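You operate a simulated robot arm through the tools that you are given. There is no shell and no other tool.

The job below is to be done with a simulated robot arm. You get a single attempt, and the scene is never put back.

JOB
Pile some things up. At the end: the silver oil tin from the top of the packing bench is on the top of the test bench, with the silver sub with a purple band from there on top of it and the white protector on top of that; the silver steel block from the top of the packing bench is on the blue plate; whatever was shut is shut again. Leave all else as you found it, and nothing knocked over.

It is judged by the outcome, as a careful person would: the job done as asked, and still so three seconds after it is handed in. It fails if anything else is knocked over, pushed out of place, dropped, spilled or broken.

ROBOT AND FRAMES
A 6-joint arm with a two-finger gripper, fixed in place. Base frame: the origin is at the foot of the arm, x ahead of it, y to its left, z up; the work surface is at about z = 0. Readings come in cm, degrees, newtons and seconds.
With the tool pointing down near the work surface it reaches from about 24 to 62 cm from the base axis. Its first joint turns from -66.0 to 66.0 degrees. Payload 1.37 kg.
The TCP is the grasp point between the finger pads, 2.2 cm short of the fingertips. In the tool frame z runs along the fingers and y along their closing line. Largest opening 9.2 cm; the body of the gripper starts 6.5 cm behind the TCP.
Orientation is told as [roll, pitch, yaw] about the base's x, y, z axes, in that order, counted from this pose: with the fingers straight down and closing along the base's y, the tool's x points along the base's -x, its y along +y and its z along -z.

CONTROLS
- The arm moves only by the tool drive_tool. Its argument "increments" is text: rows parted by semicolons, each of 7 numbers parted by spaces: the turn, a rotation vector about the base's x, y, z in degrees, then the shift along the base's x, y, z in cm, then the gripper command, from -1 (shut) to 1 (fully open), values between in proportion. In form: rx ry rz tx ty tz claw; .... A call has 1 to 20 rows; each row is the pose to reach, as a shift and turn from the pose commanded when the call began. A row lasts 0.2 s, in which the tool goes at most 5 cm and 8.6 degrees; a call with a longer step from one row to the next is refused whole, and so is a gripper value outside its range. A pose out of reach is approached as far as the arm can. The call stops where the force on the tool passes 40 N (or 10 N more than at its start, if that is more) or the arm is blocked; 0.2 s more then pass. The fingers move at their own pace and stop on an object; they squeeze with about 26 N. The grip force told is the motor's: it shows also when the fingers shut on nothing. Time passes only in rows, and 0.2 s behind the last, so rows that repeat a pose let the fingers close. It gives the time, the measured TCP pose, the force on the tool (base axes), the opening and the grip force at its end, in the units of the frame above (readings bear some noise), with the torque about the TCP (base axes, N m) and any sound that the robot's microphone picked up.
- Cameras (640 x 400 px; columns grow to the right, rows downward): "scene" is fixed at [2.91, -44.51, 55.86]; the picture's right is [0.76, -0.65, 0.00], its down [-0.52, -0.60, -0.60] and it looks along [0.39, 0.46, -0.80] (base axes); focal length 214 px, centre (320, 200). "wrist" rides on the gripper at [7.1, 1.9, -10.2] in the tool frame; the picture's right is [-0.26, 0.97, 0.00], its down [-0.75, -0.20, -0.62] and it looks along [-0.60, -0.16, 0.78] (tool axes); focal length 280 px, centre (320, 200). There is no depth. A picture from a camera that has moved, and an enlarged one, comes with that camera's place and axes in the base frame and with its lens.
- grab_frame(camera): a new picture of that camera. It takes no simulated time.
- close_up(camera, box): a new picture of the part [left, top, right, bottom] of that camera's present view, enlarged. It takes no simulated time.
- sign_off(): hands the job in; it is judged then, once.

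Nothing tells you positions but the pictures and the camera data. Unless the task says otherwise, let go and move clear before handing in.

The tools are called after "Emit:" by a JSON object that holds its "fn" and its "kwargs". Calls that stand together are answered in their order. drive_tool: Moves the arm, as the interface text tells. Its arguments: {"type":"object","properties":{"increments":{"type":"string"}},"required":["increments"]} The other tools are called the same way: grab_frame (camera) takes a picture; close_up (camera, box) takes an enlarged picture of a part of a camera's view; sign_off () hands the job in.

At the start:

```text
clock: 0.0
ee_pos: [34.33, 12.8, 25.49]
tool_rot: [-0.1, -0.1, 0.0]
force: [-0.1, -1.1, 0.5]
moment: [0.01, -0.01, 0.01]
opening: 9.22
grasp_force: 0.0
```

scene: 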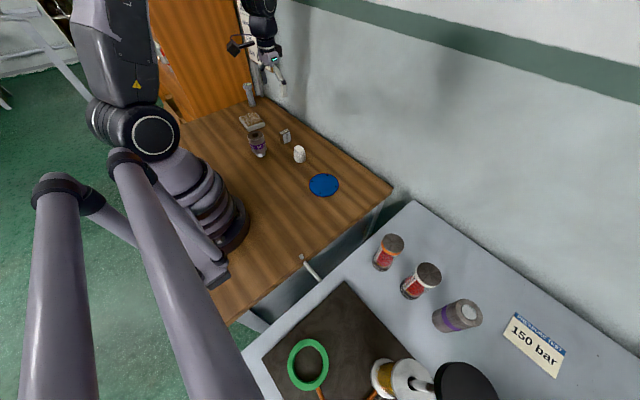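
wrist: 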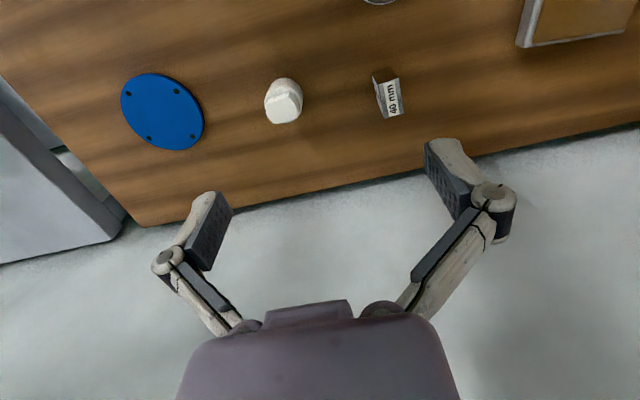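

I see a wooden bench with a blue plate, a white item, a small block marked "40 mm" and other things further back, and a grey bench on the right with jars, a purple-banded cylinder and a sign. I'll look closer before moving anything.

Emit:
{"fn": "close_up", "kwargs": {"camera": "scene", "box": [200, 70, 360, 210]}}

Emit:
{"fn": "close_up", "kwargs": {"camera": "scene", "box": [340, 210, 600, 400]}}

Emit:
{"fn": "close_up", "kwargs": {"camera": "scene", "box": [220, 180, 440, 400]}}

Emit:
{"fn": "close_up", "kwargs": {"camera": "wrist", "box": [0, 0, 640, 240]}}

```text
2.86 times, centred on (280, 140) of scene
camera zoom: at [2.91, -44.51, 55.86], right [0.76, -0.65, 0.0], down [-0.52, -0.6, -0.6], along [0.39, 0.46, -0.8], focal length 613 px, centre (434, 371)
```

zoom: 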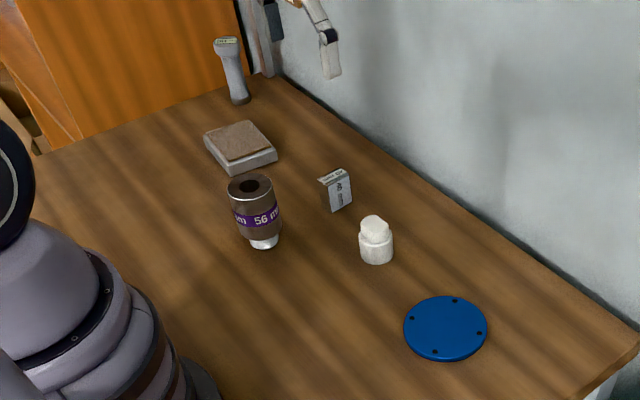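

```text
2.11 times, centred on (470, 305) of scene
camera zoom: at [2.91, -44.51, 55.86], right [0.76, -0.65, 0.0], down [-0.52, -0.6, -0.6], along [0.39, 0.46, -0.8], focal length 452 px, centre (4, -21)
```

zoom: 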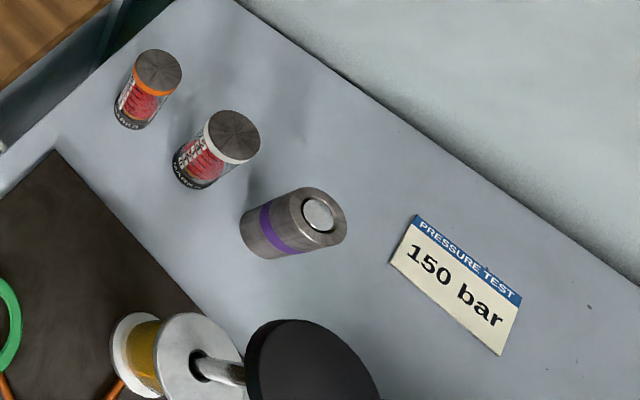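

```text
1.82 times, centred on (330, 290) of scene
camera zoom: at [2.91, -44.51, 55.86], right [0.76, -0.65, 0.0], down [-0.52, -0.6, -0.6], along [0.39, 0.46, -0.8], focal length 390 px, centre (302, 36)
```

zoom: 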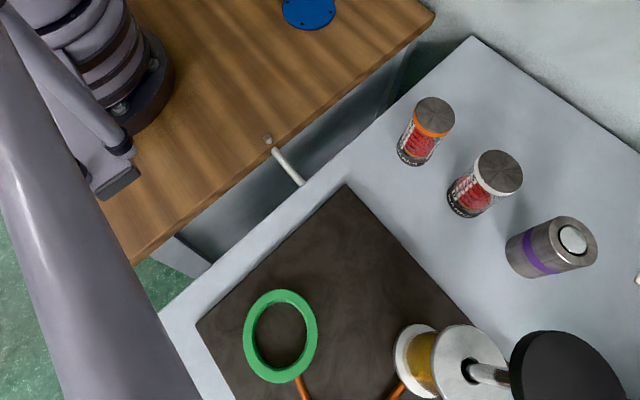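

```text
1.00 times, centred on (320, 120) of wrist (not enlarged: the box is as wide or as high as the picture)
camera zoom: at [27.22, 14.69, 35.61], right [0.26, 0.97, 0.0], down [0.75, -0.2, 0.62], along [0.6, -0.16, -0.78], focal length 280 px, centre (320, 280)
```

zoom: 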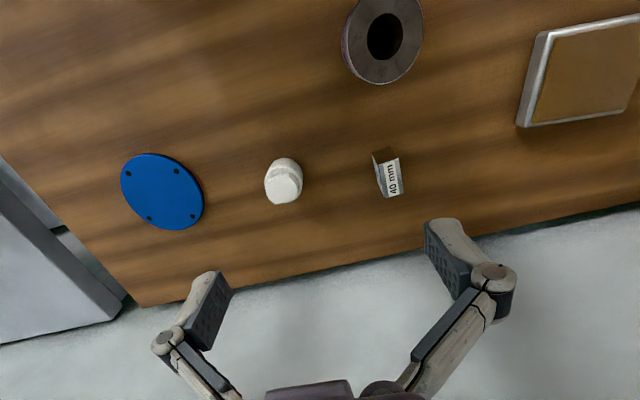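

The benches carry several look-alikes, so I need to tell which item is which. I'll zoom in further on labels and on the parts of the scene at the edges.

Emit:
{"fn": "close_up", "kwargs": {"camera": "scene", "box": [360, 220, 490, 340]}}

Emit:
{"fn": "close_up", "kwargs": {"camera": "scene", "box": [225, 75, 325, 170]}}

Emit:
{"fn": "close_up", "kwargs": {"camera": "scene", "box": [0, 0, 300, 190]}}

Emit:
{"fn": "close_up", "kwargs": {"camera": "scene", "box": [230, 210, 390, 340]}}

Emit:
{"fn": "close_up", "kwargs": {"camera": "scene", "box": [350, 320, 540, 400]}}

```text
3.33 times, centred on (425, 280) of scene
camera zoom: at [2.91, -44.51, 55.86], right [0.76, -0.65, 0.0], down [-0.52, -0.6, -0.6], along [0.39, 0.46, -0.8], focal length 715 px, centre (-30, -67)
```

zoom: 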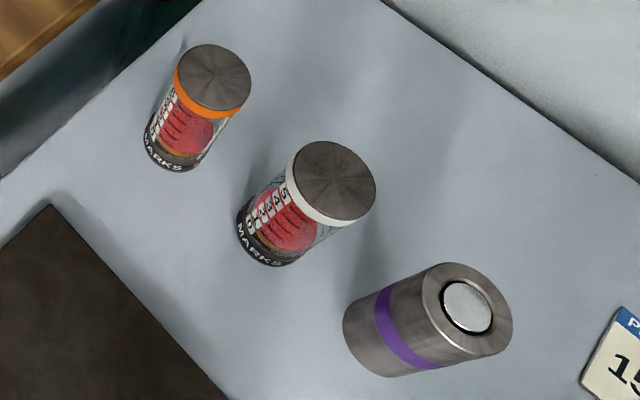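

```text
4.21 times, centred on (275, 122) of scene
camera zoom: at [2.91, -44.51, 55.86], right [0.76, -0.65, 0.0], down [-0.52, -0.6, -0.6], along [0.39, 0.46, -0.8], focal length 903 px, centre (510, 526)
```

zoom: 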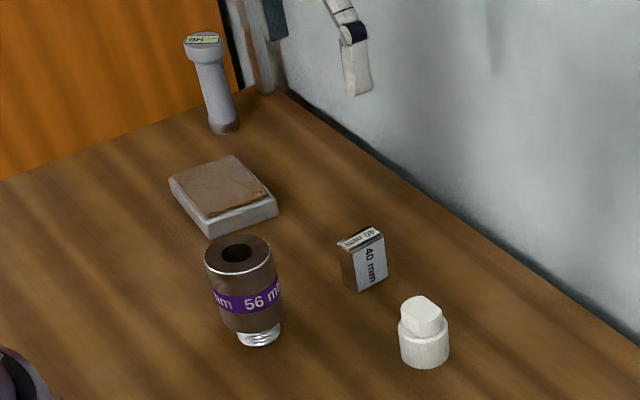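

```text
2.11 times, centred on (150, 95) of scene
camera zoom: at [2.91, -44.51, 55.86], right [0.76, -0.65, 0.0], down [-0.52, -0.6, -0.6], along [0.39, 0.46, -0.8], focal length 452 px, centre (678, 421)
```

zoom: 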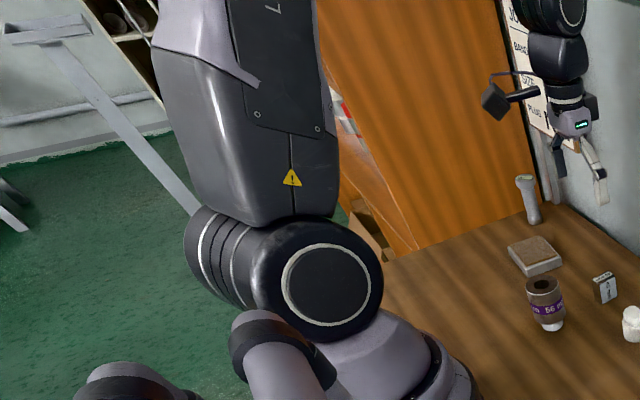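

```text
3.08 times, centred on (310, 275) of scene
camera zoom: at [2.91, -44.51, 55.86], right [0.76, -0.65, 0.0], down [-0.52, -0.6, -0.6], along [0.39, 0.46, -0.8], focal length 660 px, centre (351, -31)
```

zoom: 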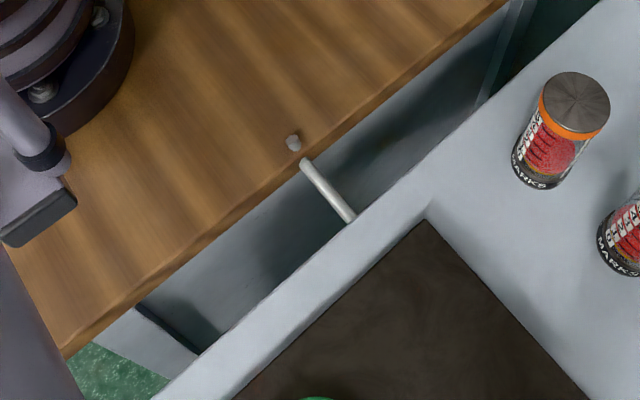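

```text
3.37 times, centred on (445, 360) of scene
camera zoom: at [2.91, -44.51, 55.86], right [0.76, -0.65, 0.0], down [-0.52, -0.6, -0.6], along [0.39, 0.46, -0.8], focal length 722 px, centre (-101, -339)
```

zoom: 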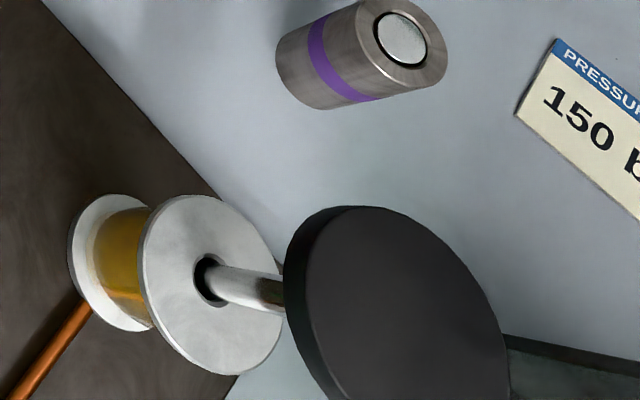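

The grey bench carries the "pressure test" sign, so I take it to be the test bench and the wooden one to be the packing bench. I'll raise the arm to survey with the wrist camera.

Emit:
{"fn": "drive_tool", "kwargs": {"increments": "0 0 0 -1 0 4 1; 0 0 0 -2 0 8 1; 0 0 0 -4 0 12 1; 0 0 0 -6 0 15 1; 0 0 0 -6 0 15 1"}}

```text
clock: 1.2
ee_pos: [28.24, 12.81, 40.6]
tool_rot: [0.0, 0.1, 0.1]
force: [0.7, -0.2, 0.1]
moment: [-0.02, 0.0, 0.0]
opening: 9.22
grasp_force: 0.1
```

Emit:
{"fn": "grab_frame", "kwargs": {"camera": "wrist"}}

Emit:
{"fn": "grab_frame", "kwargs": {"camera": "scene"}}

```text
taken
camera wrist: at [21.22, 14.64, 50.76], right [0.26, 0.97, 0.0], down [0.75, -0.2, 0.62], along [0.6, -0.16, -0.78], focal length 280 px, centre (320, 200)
```

wrist: 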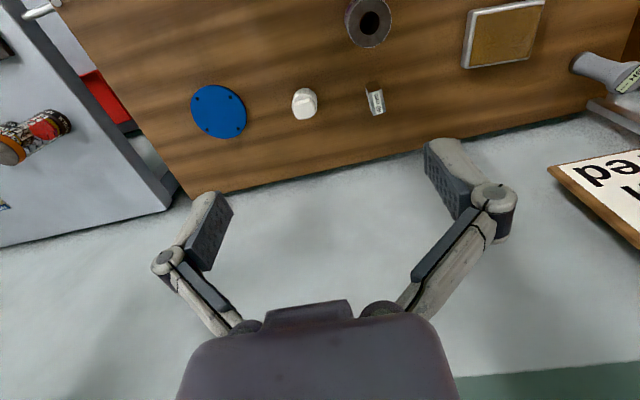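

```text
taken
```

scene: 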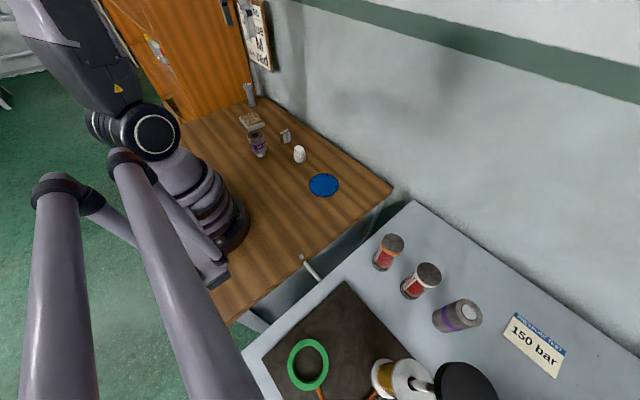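

There's a red item in the gap between the benches and a notice board on the wall. I'll enlarge both.

Emit:
{"fn": "close_up", "kwargs": {"camera": "wrist", "box": [480, 100, 640, 260]}}

Emit:
{"fn": "close_up", "kwargs": {"camera": "wrist", "box": [0, 0, 200, 220]}}

Emit:
{"fn": "close_up", "kwargs": {"camera": "scene", "box": [90, 0, 290, 120]}}

Emit:
{"fn": "close_up", "kwargs": {"camera": "wrist", "box": [270, 0, 420, 130]}}

```text
2.50 times, centred on (560, 180) of wrist
camera zoom: at [21.22, 14.64, 50.76], right [0.26, 0.97, 0.0], down [0.75, -0.2, 0.62], along [0.6, -0.16, -0.78], focal length 701 px, centre (-280, 250)
```

zoom: 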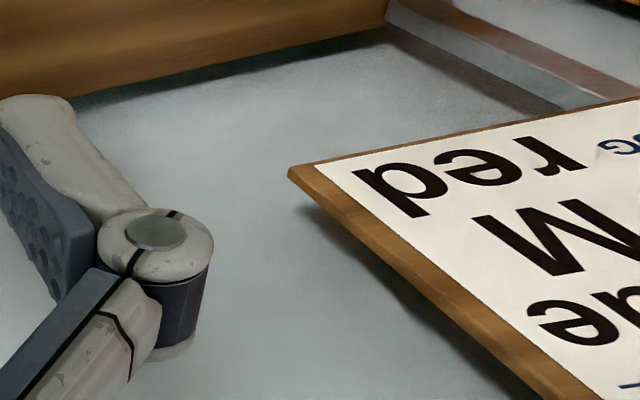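

```text
1.82 times, centred on (100, 110) of wrist
camera zoom: at [21.22, 14.64, 50.76], right [0.26, 0.97, 0.0], down [0.75, -0.2, 0.62], along [0.6, -0.16, -0.78], focal length 510 px, centre (720, 364)
```

zoom: 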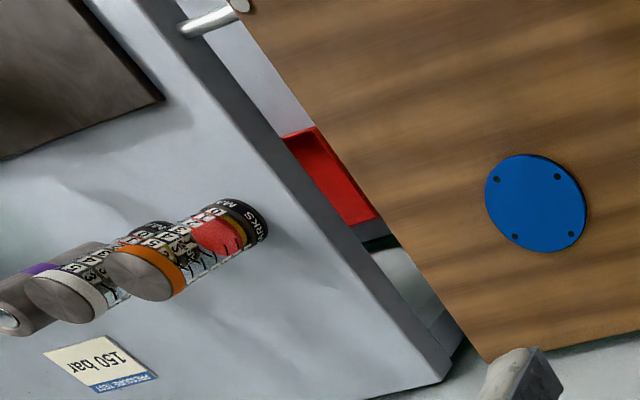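

```text
3.20 times, centred on (190, 60) of scene
camera zoom: at [2.91, -44.51, 55.86], right [0.76, -0.65, 0.0], down [-0.52, -0.6, -0.6], along [0.39, 0.46, -0.8], focal length 686 px, centre (736, 648)
```

zoom: 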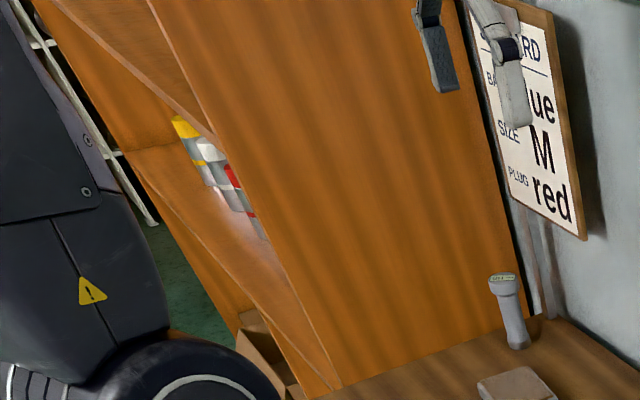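

```text
3.08 times, centred on (345, 65) of wrist
camera zoom: at [21.22, 14.64, 50.76], right [0.26, 0.97, 0.0], down [0.75, -0.2, 0.62], along [0.6, -0.16, -0.78], focal length 863 px, centre (243, 615)
```

zoom: 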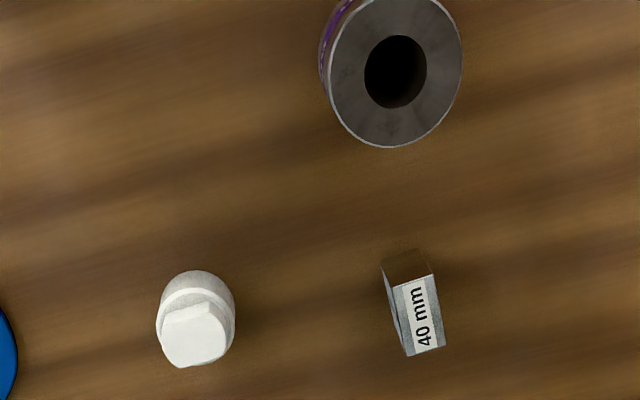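

The packing bench's left side is partly hidden by the arm, so I'll turn the wrist camera that way. The oil tin isn't identified yet.

Emit:
{"fn": "drive_tool", "kwargs": {"increments": "0 0 8 0 0 0 1; 0 0 16 0 0 0 1; 0 0 24 0 0 0 1; 0 0 32 0 0 0 1; 0 0 40 0 0 0 1; 0 0 48 0 0 0 1; 0 0 56 0 0 0 1; 0 0 64 0 0 0 1; 0 0 72 0 0 0 1; 0 0 72 0 0 0 1"}}

Emit:
{"fn": "grab_frame", "kwargs": {"camera": "wrist"}}

```text
clock: 3.4
ee_pos: [28.28, 12.73, 40.43]
tool_rot: [0.1, 0.1, 72.2]
force: [-0.4, 0.3, -0.9]
moment: [-0.03, -0.01, 0.01]
opening: 9.21
grasp_force: 0.0
```

```text
taken
camera wrist: at [24.32, 6.58, 50.59], right [-0.84, 0.55, 0.0], down [0.43, 0.65, 0.62], along [0.34, 0.52, -0.78], focal length 280 px, centre (320, 200)
```

wrist: 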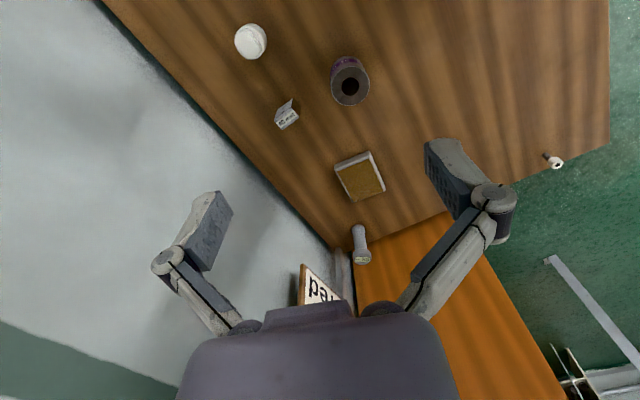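

There's a small white-ended thing at the left edge of the packing bench. I'll enlarge it and the rest of this view.

Emit:
{"fn": "close_up", "kwargs": {"camera": "wrist", "box": [500, 120, 600, 200]}}

Emit:
{"fn": "close_up", "kwargs": {"camera": "wrist", "box": [220, 0, 420, 140]}}

Emit:
{"fn": "close_up", "kwargs": {"camera": "wrist", "box": [290, 130, 450, 280]}}

Emit:
{"fn": "close_up", "kwargs": {"camera": "wrist", "box": [440, 180, 640, 400]}}

```text
5.00 times, centred on (550, 160) of wrist
camera zoom: at [24.32, 6.58, 50.59], right [-0.84, 0.55, 0.0], down [0.43, 0.65, 0.62], along [0.34, 0.52, -0.78], focal length 1402 px, centre (-830, 400)
```

zoom: 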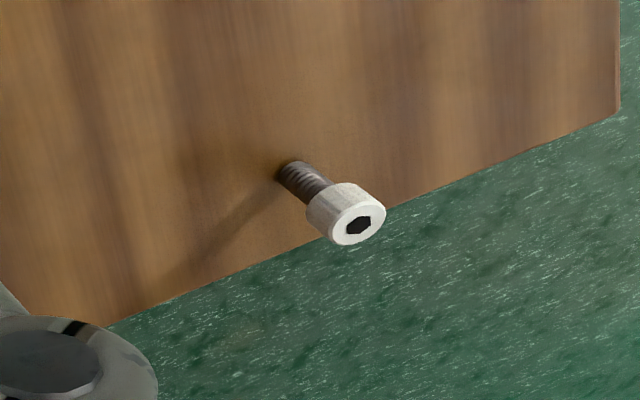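

```text
2.86 times, centred on (320, 70) of wrist
camera zoom: at [24.32, 6.58, 50.59], right [-0.84, 0.55, 0.0], down [0.43, 0.65, 0.62], along [0.34, 0.52, -0.78], focal length 801 px, centre (320, 571)
```

zoom: 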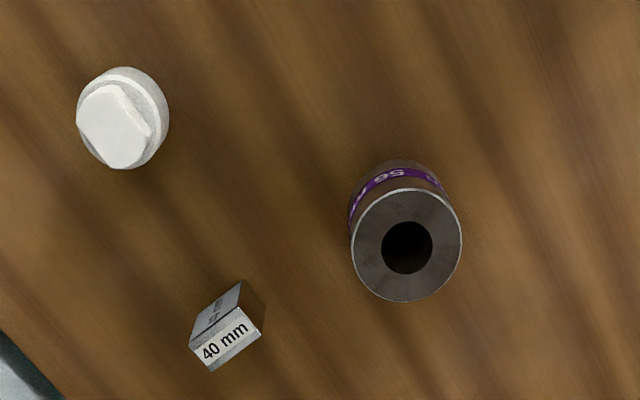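

```text
2.67 times, centred on (370, 205) of wrist
camera zoom: at [24.32, 6.58, 50.59], right [-0.84, 0.55, 0.0], down [0.43, 0.65, 0.62], along [0.34, 0.52, -0.78], focal length 748 px, centre (187, 187)
```

zoom: 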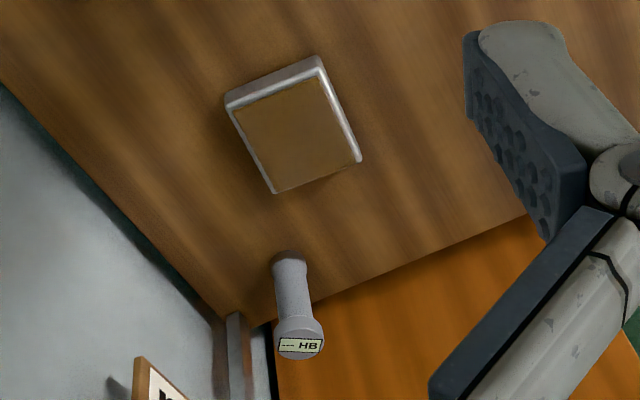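

```text
1.82 times, centred on (540, 290) of wrist
camera zoom: at [24.32, 6.58, 50.59], right [-0.84, 0.55, 0.0], down [0.43, 0.65, 0.62], along [0.34, 0.52, -0.78], focal length 510 px, centre (-80, 36)
```

zoom: 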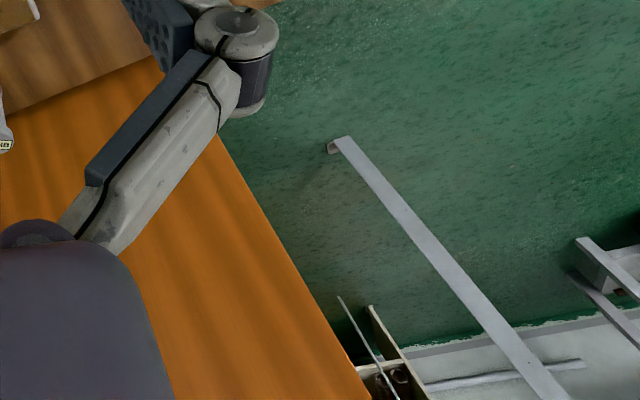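

The small item is a bolt, and the corner item is a hardness tester marked "HB". Next I'll swing the wrist camera over to the grey bench.

Emit:
{"fn": "drive_tool", "kwargs": {"increments": "0 0 -8 0 -1 0 1; 0 0 -16 0 -3 0 1; 0 0 -24 0 -5 0 1; 0 0 -32 0 -7 0 1; 0 0 -40 0 -9 0 1; 0 0 -48 0 -11 0 1; 0 0 -56 0 -13 0 1; 0 0 -64 0 -15 0 1; 0 0 -72 0 -17 0 1; 0 0 -80 0 -19 0 1; 0 0 -88 0 -21 0 1; 0 0 -96 0 -23 0 1; 0 0 -104 0 -25 0 1; 0 0 -112 0 -27 0 1; 0 0 -112 0 -27 0 1"}}

Emit:
{"fn": "grab_frame", "kwargs": {"camera": "wrist"}}

Emit:
{"fn": "grab_frame", "kwargs": {"camera": "scene"}}

```text
clock: 6.6
ee_pos: [28.37, -14.36, 40.48]
tool_rot: [0.0, 0.1, -40.0]
force: [-0.7, 0.6, 0.0]
moment: [0.04, -0.02, 0.02]
opening: 9.19
grasp_force: 0.0
```

```text
taken
camera wrist: at [24.17, -8.29, 50.6], right [0.82, 0.57, 0.0], down [0.44, -0.64, 0.62], along [0.36, -0.51, -0.78], focal length 280 px, centre (320, 200)
```

wrist: 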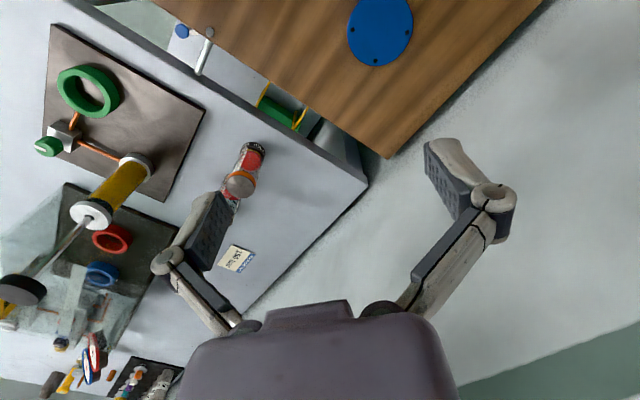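

```text
taken
```

scene: 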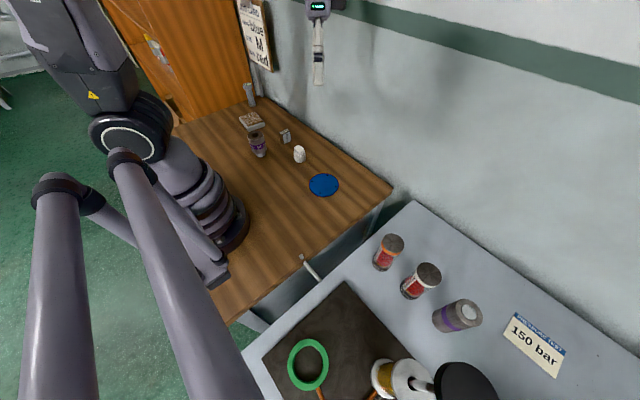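

The grey bench carries a pressure-test rig with a pump, valve wheel and screen, which fits "test bench". I'll enlarge the gap region and the far end.

Emit:
{"fn": "close_up", "kwargs": {"camera": "wrist", "box": [150, 0, 350, 160]}}

Emit:
{"fn": "close_up", "kwargs": {"camera": "wrist", "box": [0, 160, 240, 400]}}

Emit:
{"fn": "close_up", "kwargs": {"camera": "wrist", "box": [180, 120, 300, 300]}}

Emit:
{"fn": "close_up", "kwargs": {"camera": "wrist", "box": [30, 20, 210, 180]}}

```text
2.50 times, centred on (250, 80) of wrist
camera zoom: at [24.17, -8.29, 50.6], right [0.82, 0.57, 0.0], down [0.44, -0.64, 0.62], along [0.36, -0.51, -0.78], focal length 701 px, centre (495, 500)
```

zoom: 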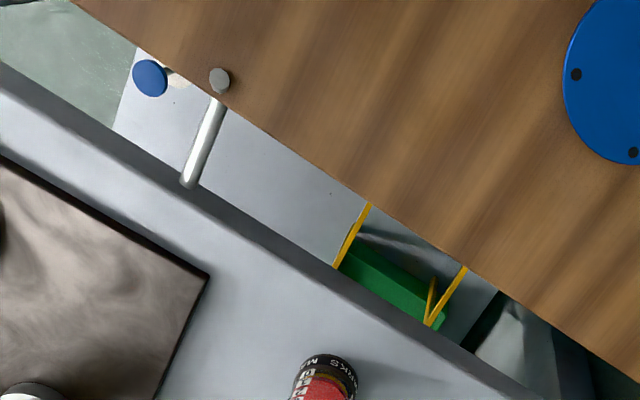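

```text
1.67 times, centred on (120, 280) of wrist
camera zoom: at [24.17, -8.29, 50.6], right [0.82, 0.57, 0.0], down [0.44, -0.64, 0.62], along [0.36, -0.51, -0.78], focal length 467 px, centre (653, 67)
```

zoom: 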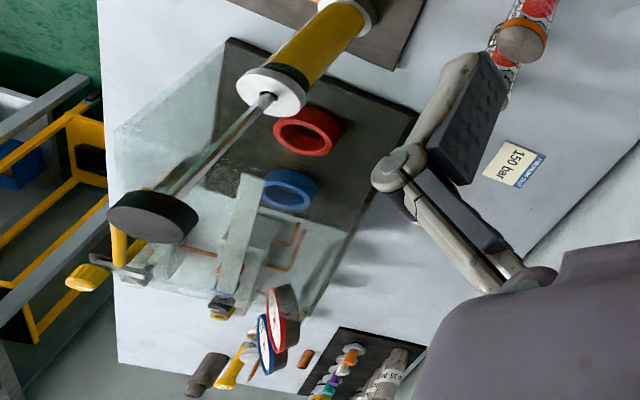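

```text
2.22 times, centred on (240, 210) of wrist
camera zoom: at [24.17, -8.29, 50.6], right [0.82, 0.57, 0.0], down [0.44, -0.64, 0.62], along [0.36, -0.51, -0.78], focal length 623 px, centre (498, 178)
```

zoom: 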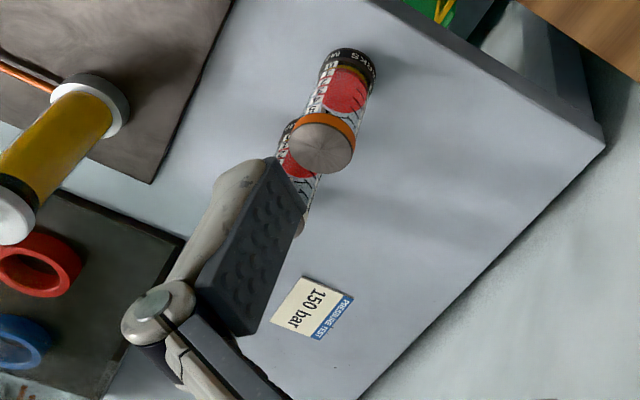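

```text
2.50 times, centred on (120, 100) of wrist
camera zoom: at [24.17, -8.29, 50.6], right [0.82, 0.57, 0.0], down [0.44, -0.64, 0.62], along [0.36, -0.51, -0.78], focal length 701 px, centre (820, 450)
```

zoom: 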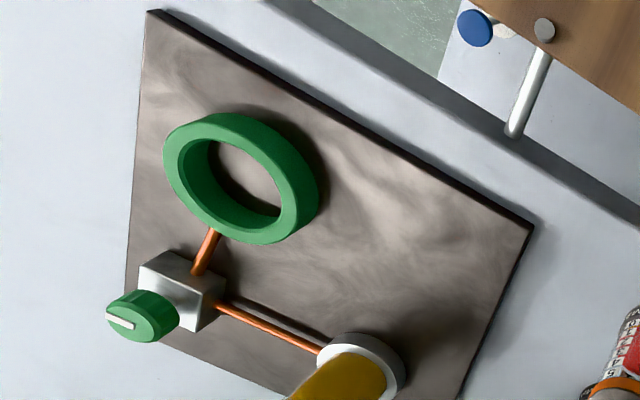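

Working from the camera data, both bench tops are near z=0. The grey bench starts at about y=-32, with two jars and a purple-banded cylinder in a row at x≈29. I'll bring the wrist camera round for a closer look at those.

Emit:
{"fn": "drive_tool", "kwargs": {"increments": "0 0 -8 1 -2 -2 1; 0 0 -16 2 -4 -4 1; 0 0 -24 3 -6 -6 1; 0 0 -32 4 -8 -8 1; 0 0 -40 5 -10 -10 1; 0 0 -48 6 -11 -12 1; 0 0 -52 6 -12 -14 1; 0 0 -52 6 -12 -14 1"}}

Emit:
{"fn": "grab_frame", "kwargs": {"camera": "wrist"}}

```text
clock: 8.4
ee_pos: [34.31, -26.19, 26.37]
tool_rot: [0.0, -0.1, -92.2]
force: [-0.5, 0.5, -0.1]
moment: [-0.04, 0.01, 0.03]
opening: 9.2
grasp_force: 0.1
```

```text
taken
camera wrist: at [36.53, -19.21, 36.56], right [0.95, -0.3, 0.0], down [-0.23, -0.75, 0.62], along [-0.19, -0.6, -0.78], focal length 280 px, centre (320, 200)
```

wrist: 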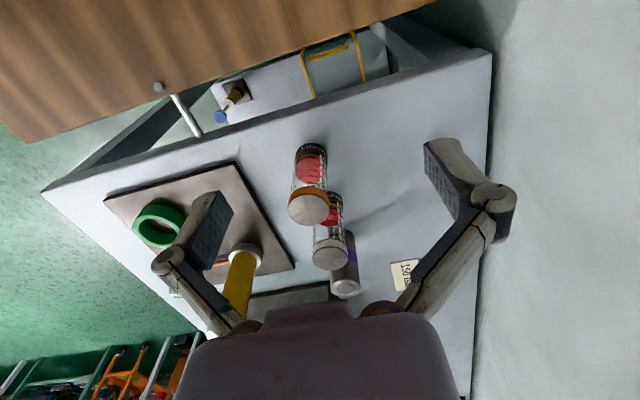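

Emit:
{"fn": "close_up", "kwargs": {"camera": "wrist", "box": [260, 130, 400, 310]}}

Emit:
{"fn": "close_up", "kwargs": {"camera": "wrist", "box": [140, 20, 420, 150]}}

Emit:
{"fn": "close_up", "kwargs": {"camera": "scene", "box": [330, 170, 640, 400]}}

```text
2.22 times, centred on (330, 220) of wrist
camera zoom: at [36.53, -19.21, 36.56], right [0.95, -0.3, 0.0], down [-0.23, -0.75, 0.62], along [-0.19, -0.6, -0.78], focal length 623 px, centre (298, 156)
```

zoom: 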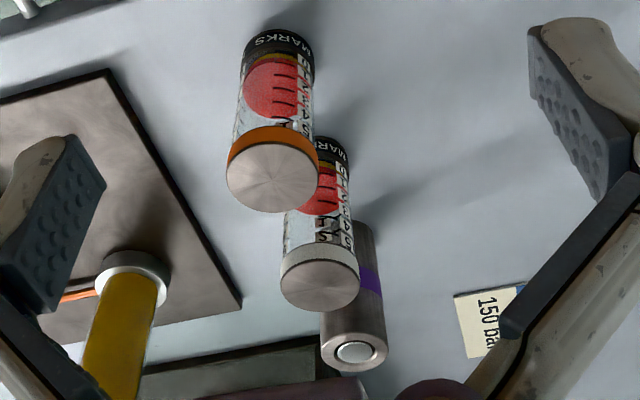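

```text
2.29 times, centred on (280, 85) of wrist
camera zoom: at [36.53, -19.21, 36.56], right [0.95, -0.3, 0.0], down [-0.23, -0.75, 0.62], along [-0.19, -0.6, -0.78], focal length 641 px, centre (411, 463)
```

zoom: 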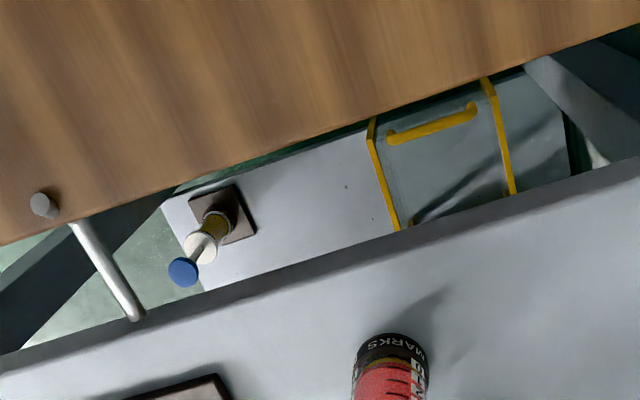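

```text
1.74 times, centred on (485, 285) of scene
camera zoom: at [2.91, -44.51, 55.86], right [0.76, -0.65, 0.0], down [-0.52, -0.6, -0.6], along [0.39, 0.46, -0.8], focal length 373 px, centre (33, 52)
```

zoom: 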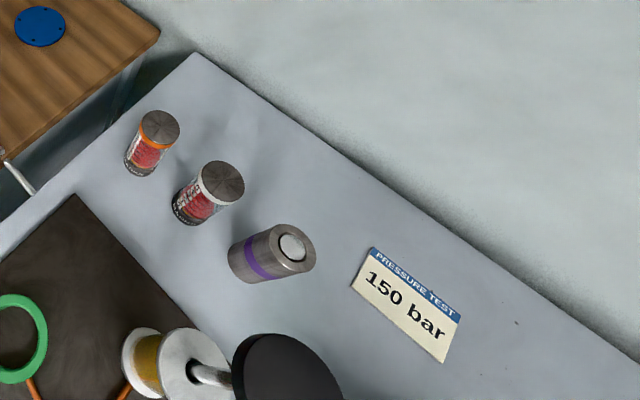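

The board on the back wall may help tell which bench is which, so I'll read it. I also want the top-left area and the band text.

Emit:
{"fn": "close_up", "kwargs": {"camera": "scene", "box": [225, 0, 285, 80]}}

Emit:
{"fn": "close_up", "kwargs": {"camera": "scene", "box": [130, 20, 200, 90]}}

Emit:
{"fn": "close_up", "kwargs": {"camera": "scene", "box": [230, 120, 320, 175]}}

Emit:
{"fn": "close_up", "kwargs": {"camera": "scene", "box": [425, 285, 495, 345]}}

Emit:
{"fn": "close_up", "kwargs": {"camera": "scene", "box": [365, 220, 445, 305]}}

```text
5.00 times, centred on (255, 40) of scene
camera zoom: at [2.91, -44.51, 55.86], right [0.76, -0.65, 0.0], down [-0.52, -0.6, -0.6], along [0.39, 0.46, -0.8], focal length 1072 px, centre (645, 1000)
```

zoom: 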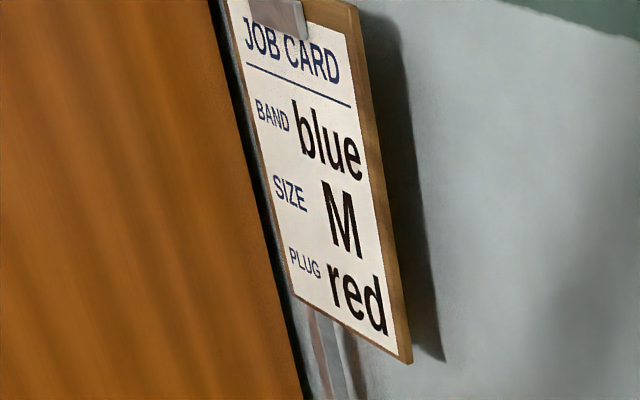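

```text
5.71 times, centred on (165, 55) of scene
camera zoom: at [2.91, -44.51, 55.86], right [0.76, -0.65, 0.0], down [-0.52, -0.6, -0.6], along [0.39, 0.46, -0.8], focal length 1226 px, centre (1206, 1029)
```

zoom: 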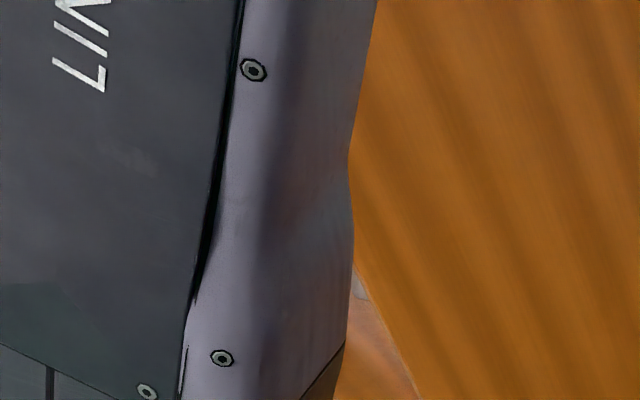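

```text
7.11 times, centred on (275, 148) of scene
camera zoom: at [2.91, -44.51, 55.86], right [0.76, -0.65, 0.0], down [-0.52, -0.6, -0.6], along [0.39, 0.46, -0.8], focal length 1525 px, centre (640, 573)
```

zoom: 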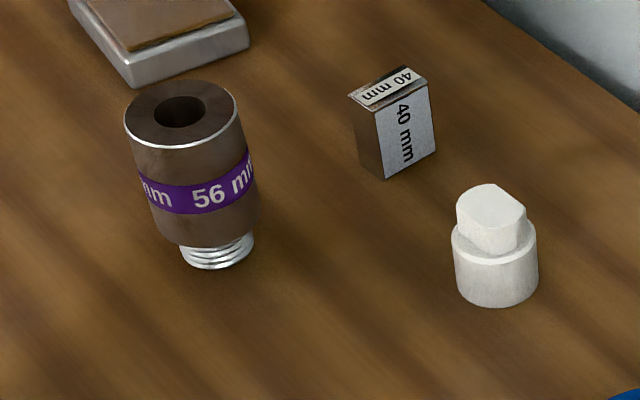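

```text
6.67 times, centred on (460, 315) of scene
camera zoom: at [2.91, -44.51, 55.86], right [0.76, -0.65, 0.0], down [-0.52, -0.6, -0.6], along [0.39, 0.46, -0.8], focal length 1430 px, centre (-613, -567)
```

zoom: 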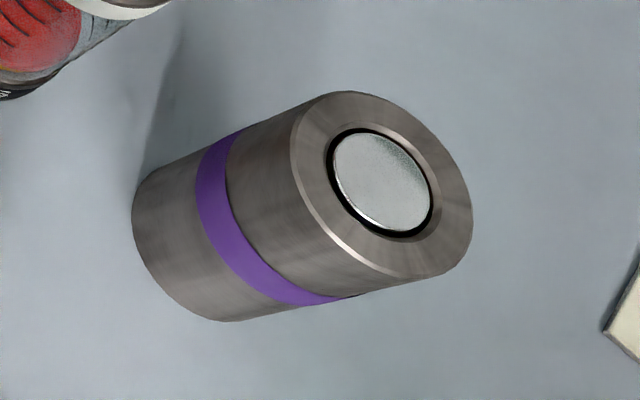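

```text
4.71 times, centred on (405, 262) of scene
camera zoom: at [2.91, -44.51, 55.86], right [0.76, -0.65, 0.0], down [-0.52, -0.6, -0.6], along [0.39, 0.46, -0.8], focal length 1009 px, centre (-80, -94)
```

zoom: 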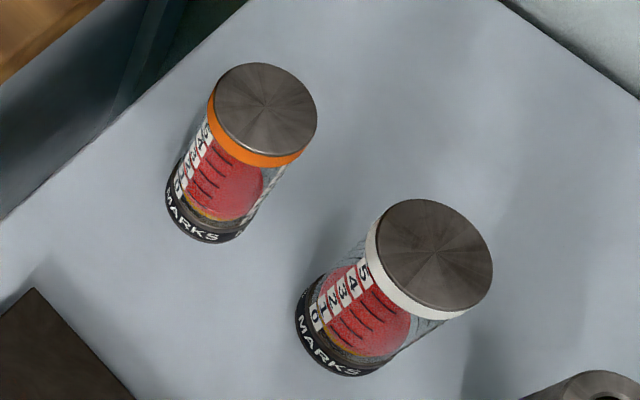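

I've not yet seen the square silver item and the back-left of the packing bench well enough. I'll swing back and look across the wooden bench at a lower angle.

Emit:
{"fn": "drive_tool", "kwargs": {"increments": "0 0 8 -0.5 1 2 1; 0 0 16 -1 3 4 1; 0 0 24 -1.5 6 6 1; 0 0 32 -2 9 6 1; 0 0 40 -2.5 12 6 1; 0 0 48 -3 15 6 1; 0 0 56 -3.5 18 6 1; 0 0 64 -4 21 6 1; 0 0 72 -4.5 24 6 1; 0 0 80 -5 27 6 1; 0 0 88 -5.5 29 6 1; 0 0 96 -6 30 6 1; 0 0 104 -6 31 6 1; 0 0 112 -6 31 6 1; 0 0 120 -6 31 6 1; 0 0 128 -6 31 6 1; 0 0 128 -6 31 6 1"}}

Emit:
{"fn": "grab_frame", "kwargs": {"camera": "wrist"}}

```text
clock: 12.0
ee_pos: [28.16, 4.8, 32.59]
tool_rot: [0.0, 0.2, 36.0]
force: [1.2, 0.0, -1.4]
moment: [0.02, 0.0, -0.01]
opening: 9.2
grasp_force: 0.0
```

```text
taken
camera wrist: at [21.43, 2.14, 42.64], right [-0.36, 0.93, 0.0], down [0.73, 0.28, 0.62], along [0.58, 0.22, -0.78], focal length 280 px, centre (320, 200)
```

wrist: 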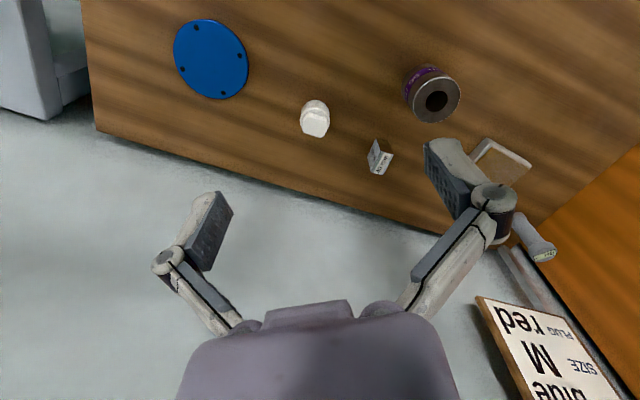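

I'll tilt the gripper so the camera looks flatter across the bench.

Emit:
{"fn": "drive_tool", "kwargs": {"increments": "2.7 -7 0 0 0 0 1; 5.4 -14 0 1 0 0 1; 8.1 -21 0 2 0 0 1; 10.8 -28 0 3 0 0 1; 10.8 -28 0 3 0 0 1"}}

Emit:
{"fn": "grab_frame", "kwargs": {"camera": "wrist"}}

Emit:
{"fn": "grab_frame", "kwargs": {"camera": "scene"}}

```text
clock: 13.2
ee_pos: [31.39, 4.8, 32.48]
tool_rot: [-8.6, -29.0, 38.1]
force: [0.0, 0.2, -0.3]
moment: [-0.01, 0.02, -0.03]
opening: 9.21
grasp_force: 0.1
```

```text
taken
camera wrist: at [20.6, 0.68, 37.59], right [-0.36, 0.93, 0.0], down [0.34, 0.13, 0.93], along [0.87, 0.33, -0.36], focal length 280 px, centre (320, 200)
```

wrist: 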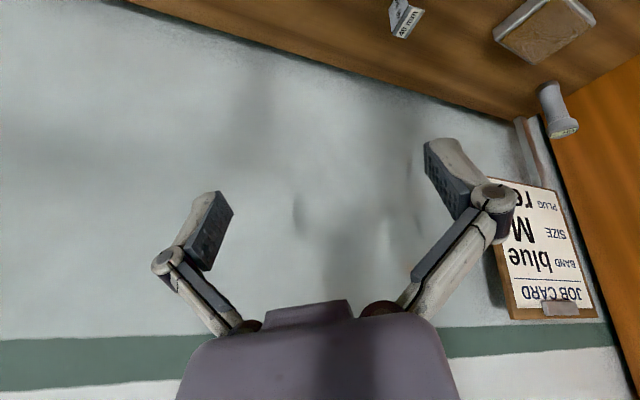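

```text
taken
```

scene: 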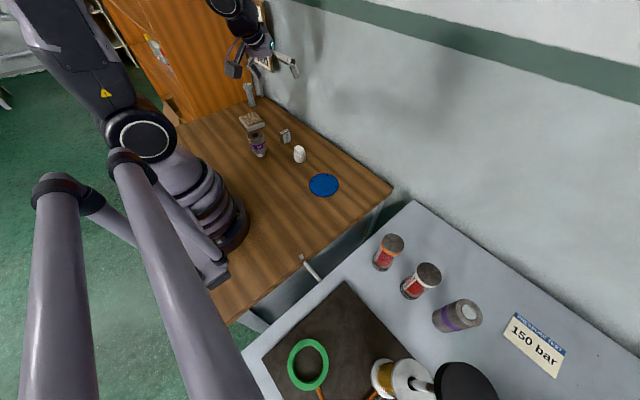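

I'll turn further left to see the orange panel and what's beside it.

Emit:
{"fn": "drive_tool", "kwargs": {"increments": "-2.7 7 0 0 0 0 1; -5.4 14 0 -1 0 1 1; -8.1 21 0 -2 0 2 1; -10.8 28 0 -3 0 3 1; -10.8 28 0 -3 0 3 1"}}

Emit:
{"fn": "drive_tool", "kwargs": {"increments": "0 0 8 0 0 1 1; 0 0 16 0 0 2 1; 0 0 24 0 0 3 1; 0 0 32 0 0 4 1; 0 0 40 0 0 5 1; 0 0 48 0 0 5 1; 0 0 56 0 0 5 1; 0 0 64 0 0 5 1; 0 0 64 0 0 5 1"}}

Emit:
{"fn": "grab_frame", "kwargs": {"camera": "wrist"}}

```text
clock: 14.4
ee_pos: [28.31, 4.85, 35.53]
tool_rot: [0.0, 0.2, 36.0]
force: [0.7, 0.3, 0.3]
moment: [-0.02, -0.03, -0.01]
opening: 9.22
grasp_force: 0.1
```

```text
clock: 16.4
ee_pos: [28.29, 4.8, 40.5]
tool_rot: [0.0, 0.1, 100.0]
force: [-0.4, -0.4, 0.5]
moment: [0.02, 0.02, -0.01]
opening: 9.2
grasp_force: 0.1
```

```text
taken
camera wrist: at [27.67, -2.53, 50.6], right [-1.0, 0.09, 0.0], down [0.07, 0.78, 0.62], along [0.06, 0.62, -0.78], focal length 280 px, centre (320, 200)
```

wrist: 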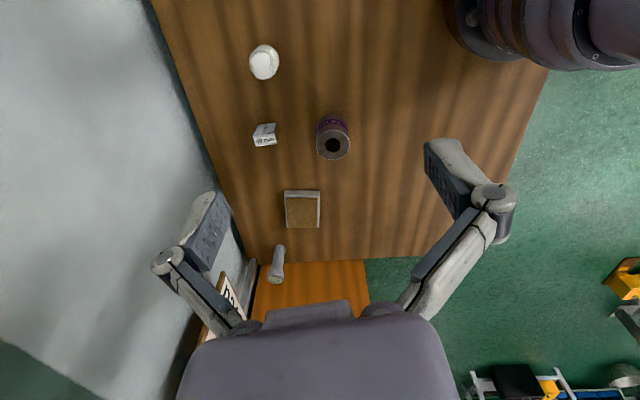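

The only packing-bench items are the plate, white item, 40 mm block, 56 mm sub, square silver item, HB tester and a bolt. I'll get close views of the square item to settle what it is.

Emit:
{"fn": "drive_tool", "kwargs": {"increments": "0 0 0 1 3 0 1; 0 0 0 2 6 -2 1; 0 0 0 3 9 -4 1; 0 0 0 4 12 -7 1; 0 0 0 5 15 -10 1; 0 0 0 6 17 -13 1; 0 0 0 7 18 -16 1; 0 0 0 7 18 -16 1"}}

Emit:
{"fn": "grab_frame", "kwargs": {"camera": "wrist"}}

```text
clock: 18.2
ee_pos: [35.23, 22.83, 24.26]
tool_rot: [0.0, 0.0, 99.9]
force: [-0.1, -0.3, -0.6]
moment: [0.03, 0.0, -0.01]
opening: 9.21
grasp_force: 0.0
```

```text
taken
camera wrist: at [34.57, 15.52, 34.54], right [-1.0, 0.09, 0.0], down [0.07, 0.78, 0.63], along [0.06, 0.62, -0.78], focal length 280 px, centre (320, 200)
```

wrist: 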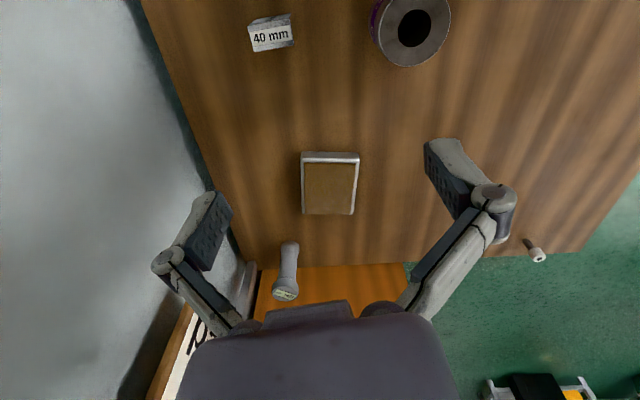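

Emit:
{"fn": "close_up", "kwargs": {"camera": "wrist", "box": [270, 130, 390, 240]}}

Emit:
{"fn": "close_up", "kwargs": {"camera": "wrist", "box": [490, 210, 590, 290]}}

Emit:
{"fn": "close_up", "kwargs": {"camera": "wrist", "box": [220, 0, 480, 90]}}

Emit:
{"fn": "close_up", "kwargs": {"camera": "scene", "box": [225, 75, 285, 135]}}

```text
3.64 times, centred on (330, 185) of wrist
camera zoom: at [34.57, 15.52, 34.54], right [-1.0, 0.09, 0.0], down [0.07, 0.78, 0.63], along [0.06, 0.62, -0.78], focal length 1020 px, centre (284, 254)
```

zoom: 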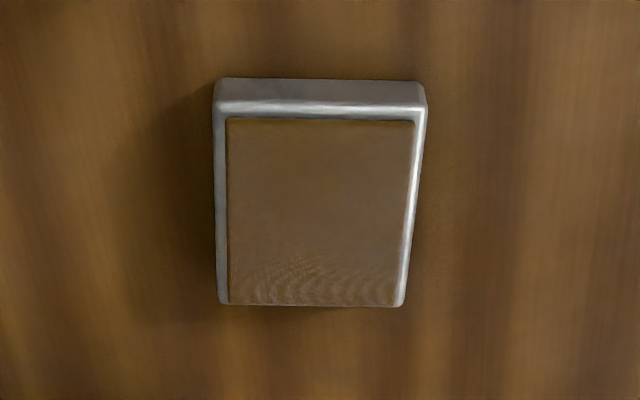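

```text
5.00 times, centred on (540, 250) of wrist
camera zoom: at [34.57, 15.52, 34.54], right [-1.0, 0.09, 0.0], down [0.07, 0.78, 0.63], along [0.06, 0.62, -0.78], focal length 1402 px, centre (-780, -50)
```

zoom: 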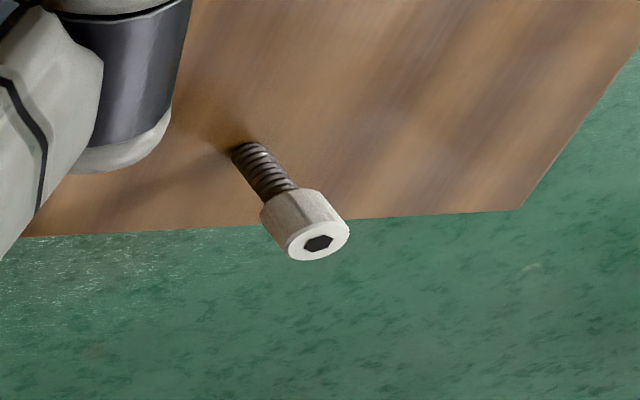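

```text
2.46 times, centred on (350, 45) of wrist
camera zoom: at [34.57, 15.52, 34.54], right [-1.0, 0.09, 0.0], down [0.07, 0.78, 0.63], along [0.06, 0.62, -0.78], focal length 690 px, centre (246, 582)
```

zoom: 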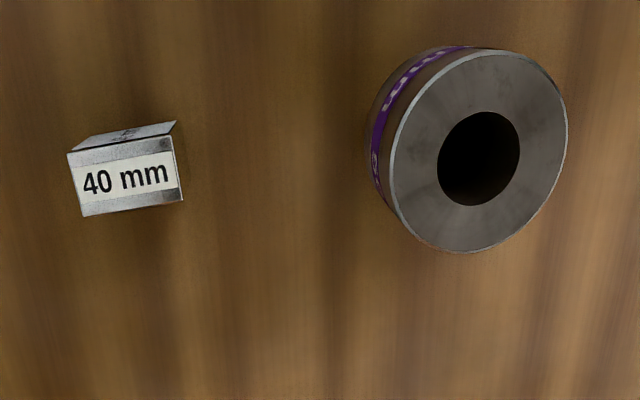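

```text
6.67 times, centred on (255, 105) of scene
camera zoom: at [2.91, -44.51, 55.86], right [0.76, -0.65, 0.0], down [-0.52, -0.6, -0.6], along [0.39, 0.46, -0.8], focal length 1430 px, centre (753, 833)
```

zoom: 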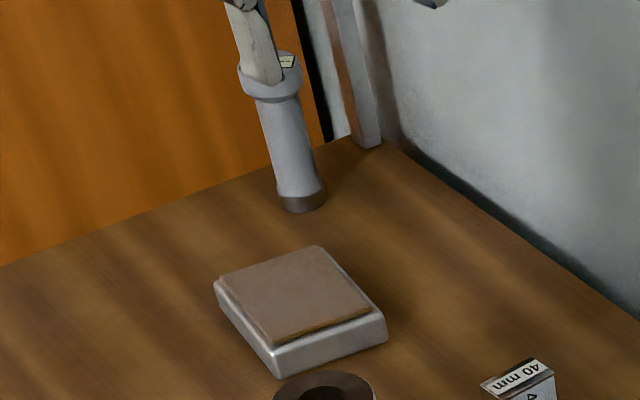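

The square item looks like a silver rounded base with a thin plate on top. I still can't place the oil tin, so I'll look over the full grey bench from higher and further right.

Emit:
{"fn": "drive_tool", "kwargs": {"increments": "0 0 -8 0 -2 3 1; 0 0 -16 0 -5 6 1; 0 0 -24 0 -8 10 1; 0 0 -32 0 -11 14 1; 0 0 -40 0 -14 16 1; 0 0 -48 -1 -18 17 1; 0 0 -56 -2 -22 18 1; 0 0 -64 -3 -26 18 1; 0 0 -72 -4 -30 18 1; 0 0 -80 -4 -34 18 1; 0 0 -88 -4 -38 18 1; 0 0 -96 -4 -42 18 1; 0 0 -104 -4 -45 18 1; 0 0 -112 -4 -48 18 1; 0 0 -120 -4 -51 18 1; 0 0 -128 -4 -54 18 1; 0 0 -136 -4 -56 18 1; 0 0 -144 -4 -58 18 1; 0 0 -152 -4 -60 18 1; 0 0 -160 -4 -60 18 1"}}

Emit:
{"fn": "grab_frame", "kwargs": {"camera": "wrist"}}

```text
clock: 22.4
ee_pos: [31.24, -37.19, 42.43]
tool_rot: [0.0, 0.0, -60.1]
force: [-0.2, 0.7, 0.7]
moment: [0.01, -0.01, -0.01]
opening: 9.19
grasp_force: 0.0
```

```text
taken
camera wrist: at [29.48, -30.16, 52.63], right [0.97, 0.25, 0.0], down [0.2, -0.76, 0.62], along [0.16, -0.6, -0.78], focal length 280 px, centre (320, 200)
```

wrist: 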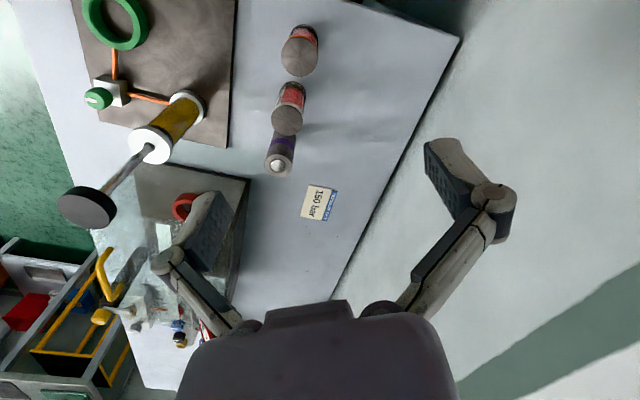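

I'll enlarge the purple-banded cylinder's top and the far end of the bench from here.

Emit:
{"fn": "close_up", "kwargs": {"camera": "wrist", "box": [250, 70, 350, 190]}}

Emit:
{"fn": "close_up", "kwargs": {"camera": "wrist", "box": [0, 170, 250, 400]}}

Emit:
{"fn": "close_up", "kwargs": {"camera": "wrist", "box": [260, 0, 360, 100]}}

Emit:
{"fn": "close_up", "kwargs": {"camera": "wrist", "box": [60, 0, 260, 200]}}

```text
3.33 times, centred on (300, 130) of wrist
camera zoom: at [29.48, -30.16, 52.63], right [0.97, 0.25, 0.0], down [0.2, -0.76, 0.62], along [0.16, -0.6, -0.78], focal length 935 px, centre (387, 433)
```

zoom: 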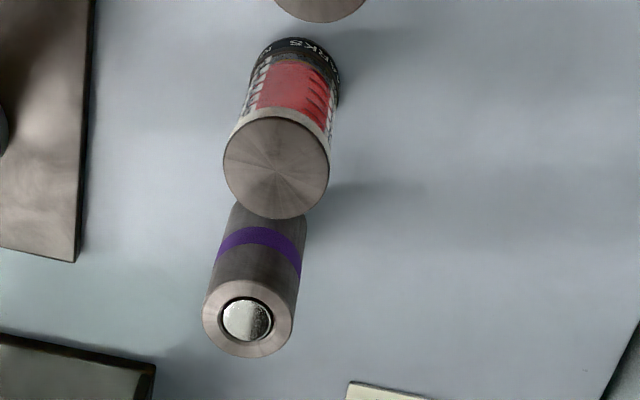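

```text
1.74 times, centred on (125, 285) of wrist
camera zoom: at [29.48, -30.16, 52.63], right [0.97, 0.25, 0.0], down [0.2, -0.76, 0.62], along [0.16, -0.6, -0.78], focal length 488 px, centre (659, 52)
```

zoom: 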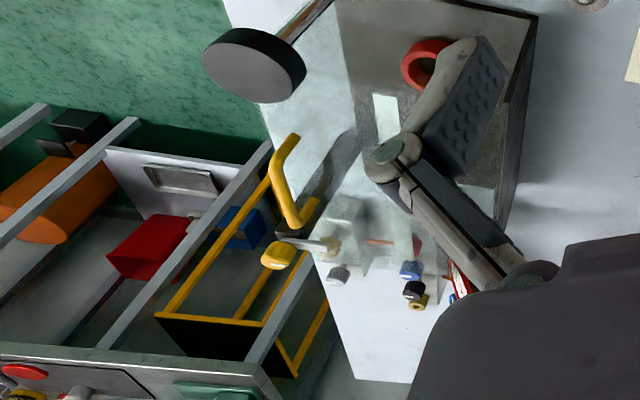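

```text
4.00 times, centred on (310, 50) of wrist
camera zoom: at [29.48, -30.16, 52.63], right [0.97, 0.25, 0.0], down [0.2, -0.76, 0.62], along [0.16, -0.6, -0.78], focal length 1122 px, centre (360, 800)
```

zoom: 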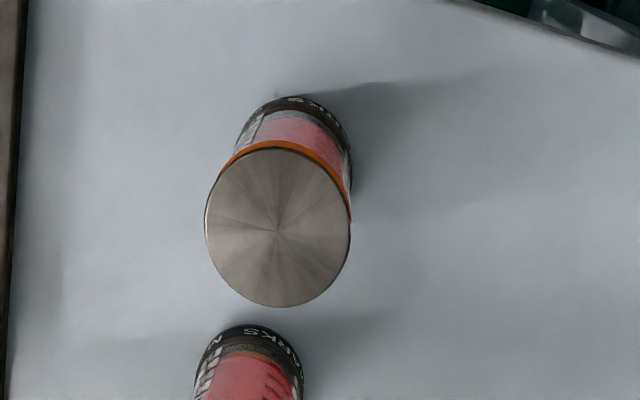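

```text
2.00 times, centred on (160, 100) of wrist
camera zoom: at [29.48, -30.16, 52.63], right [0.97, 0.25, 0.0], down [0.2, -0.76, 0.62], along [0.16, -0.6, -0.78], focal length 561 px, centre (640, 400)
```

zoom: 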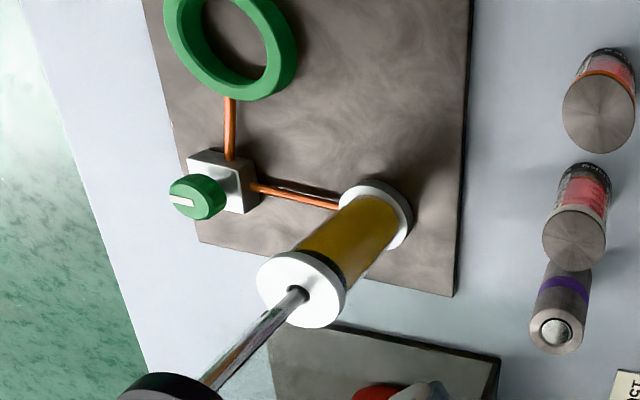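

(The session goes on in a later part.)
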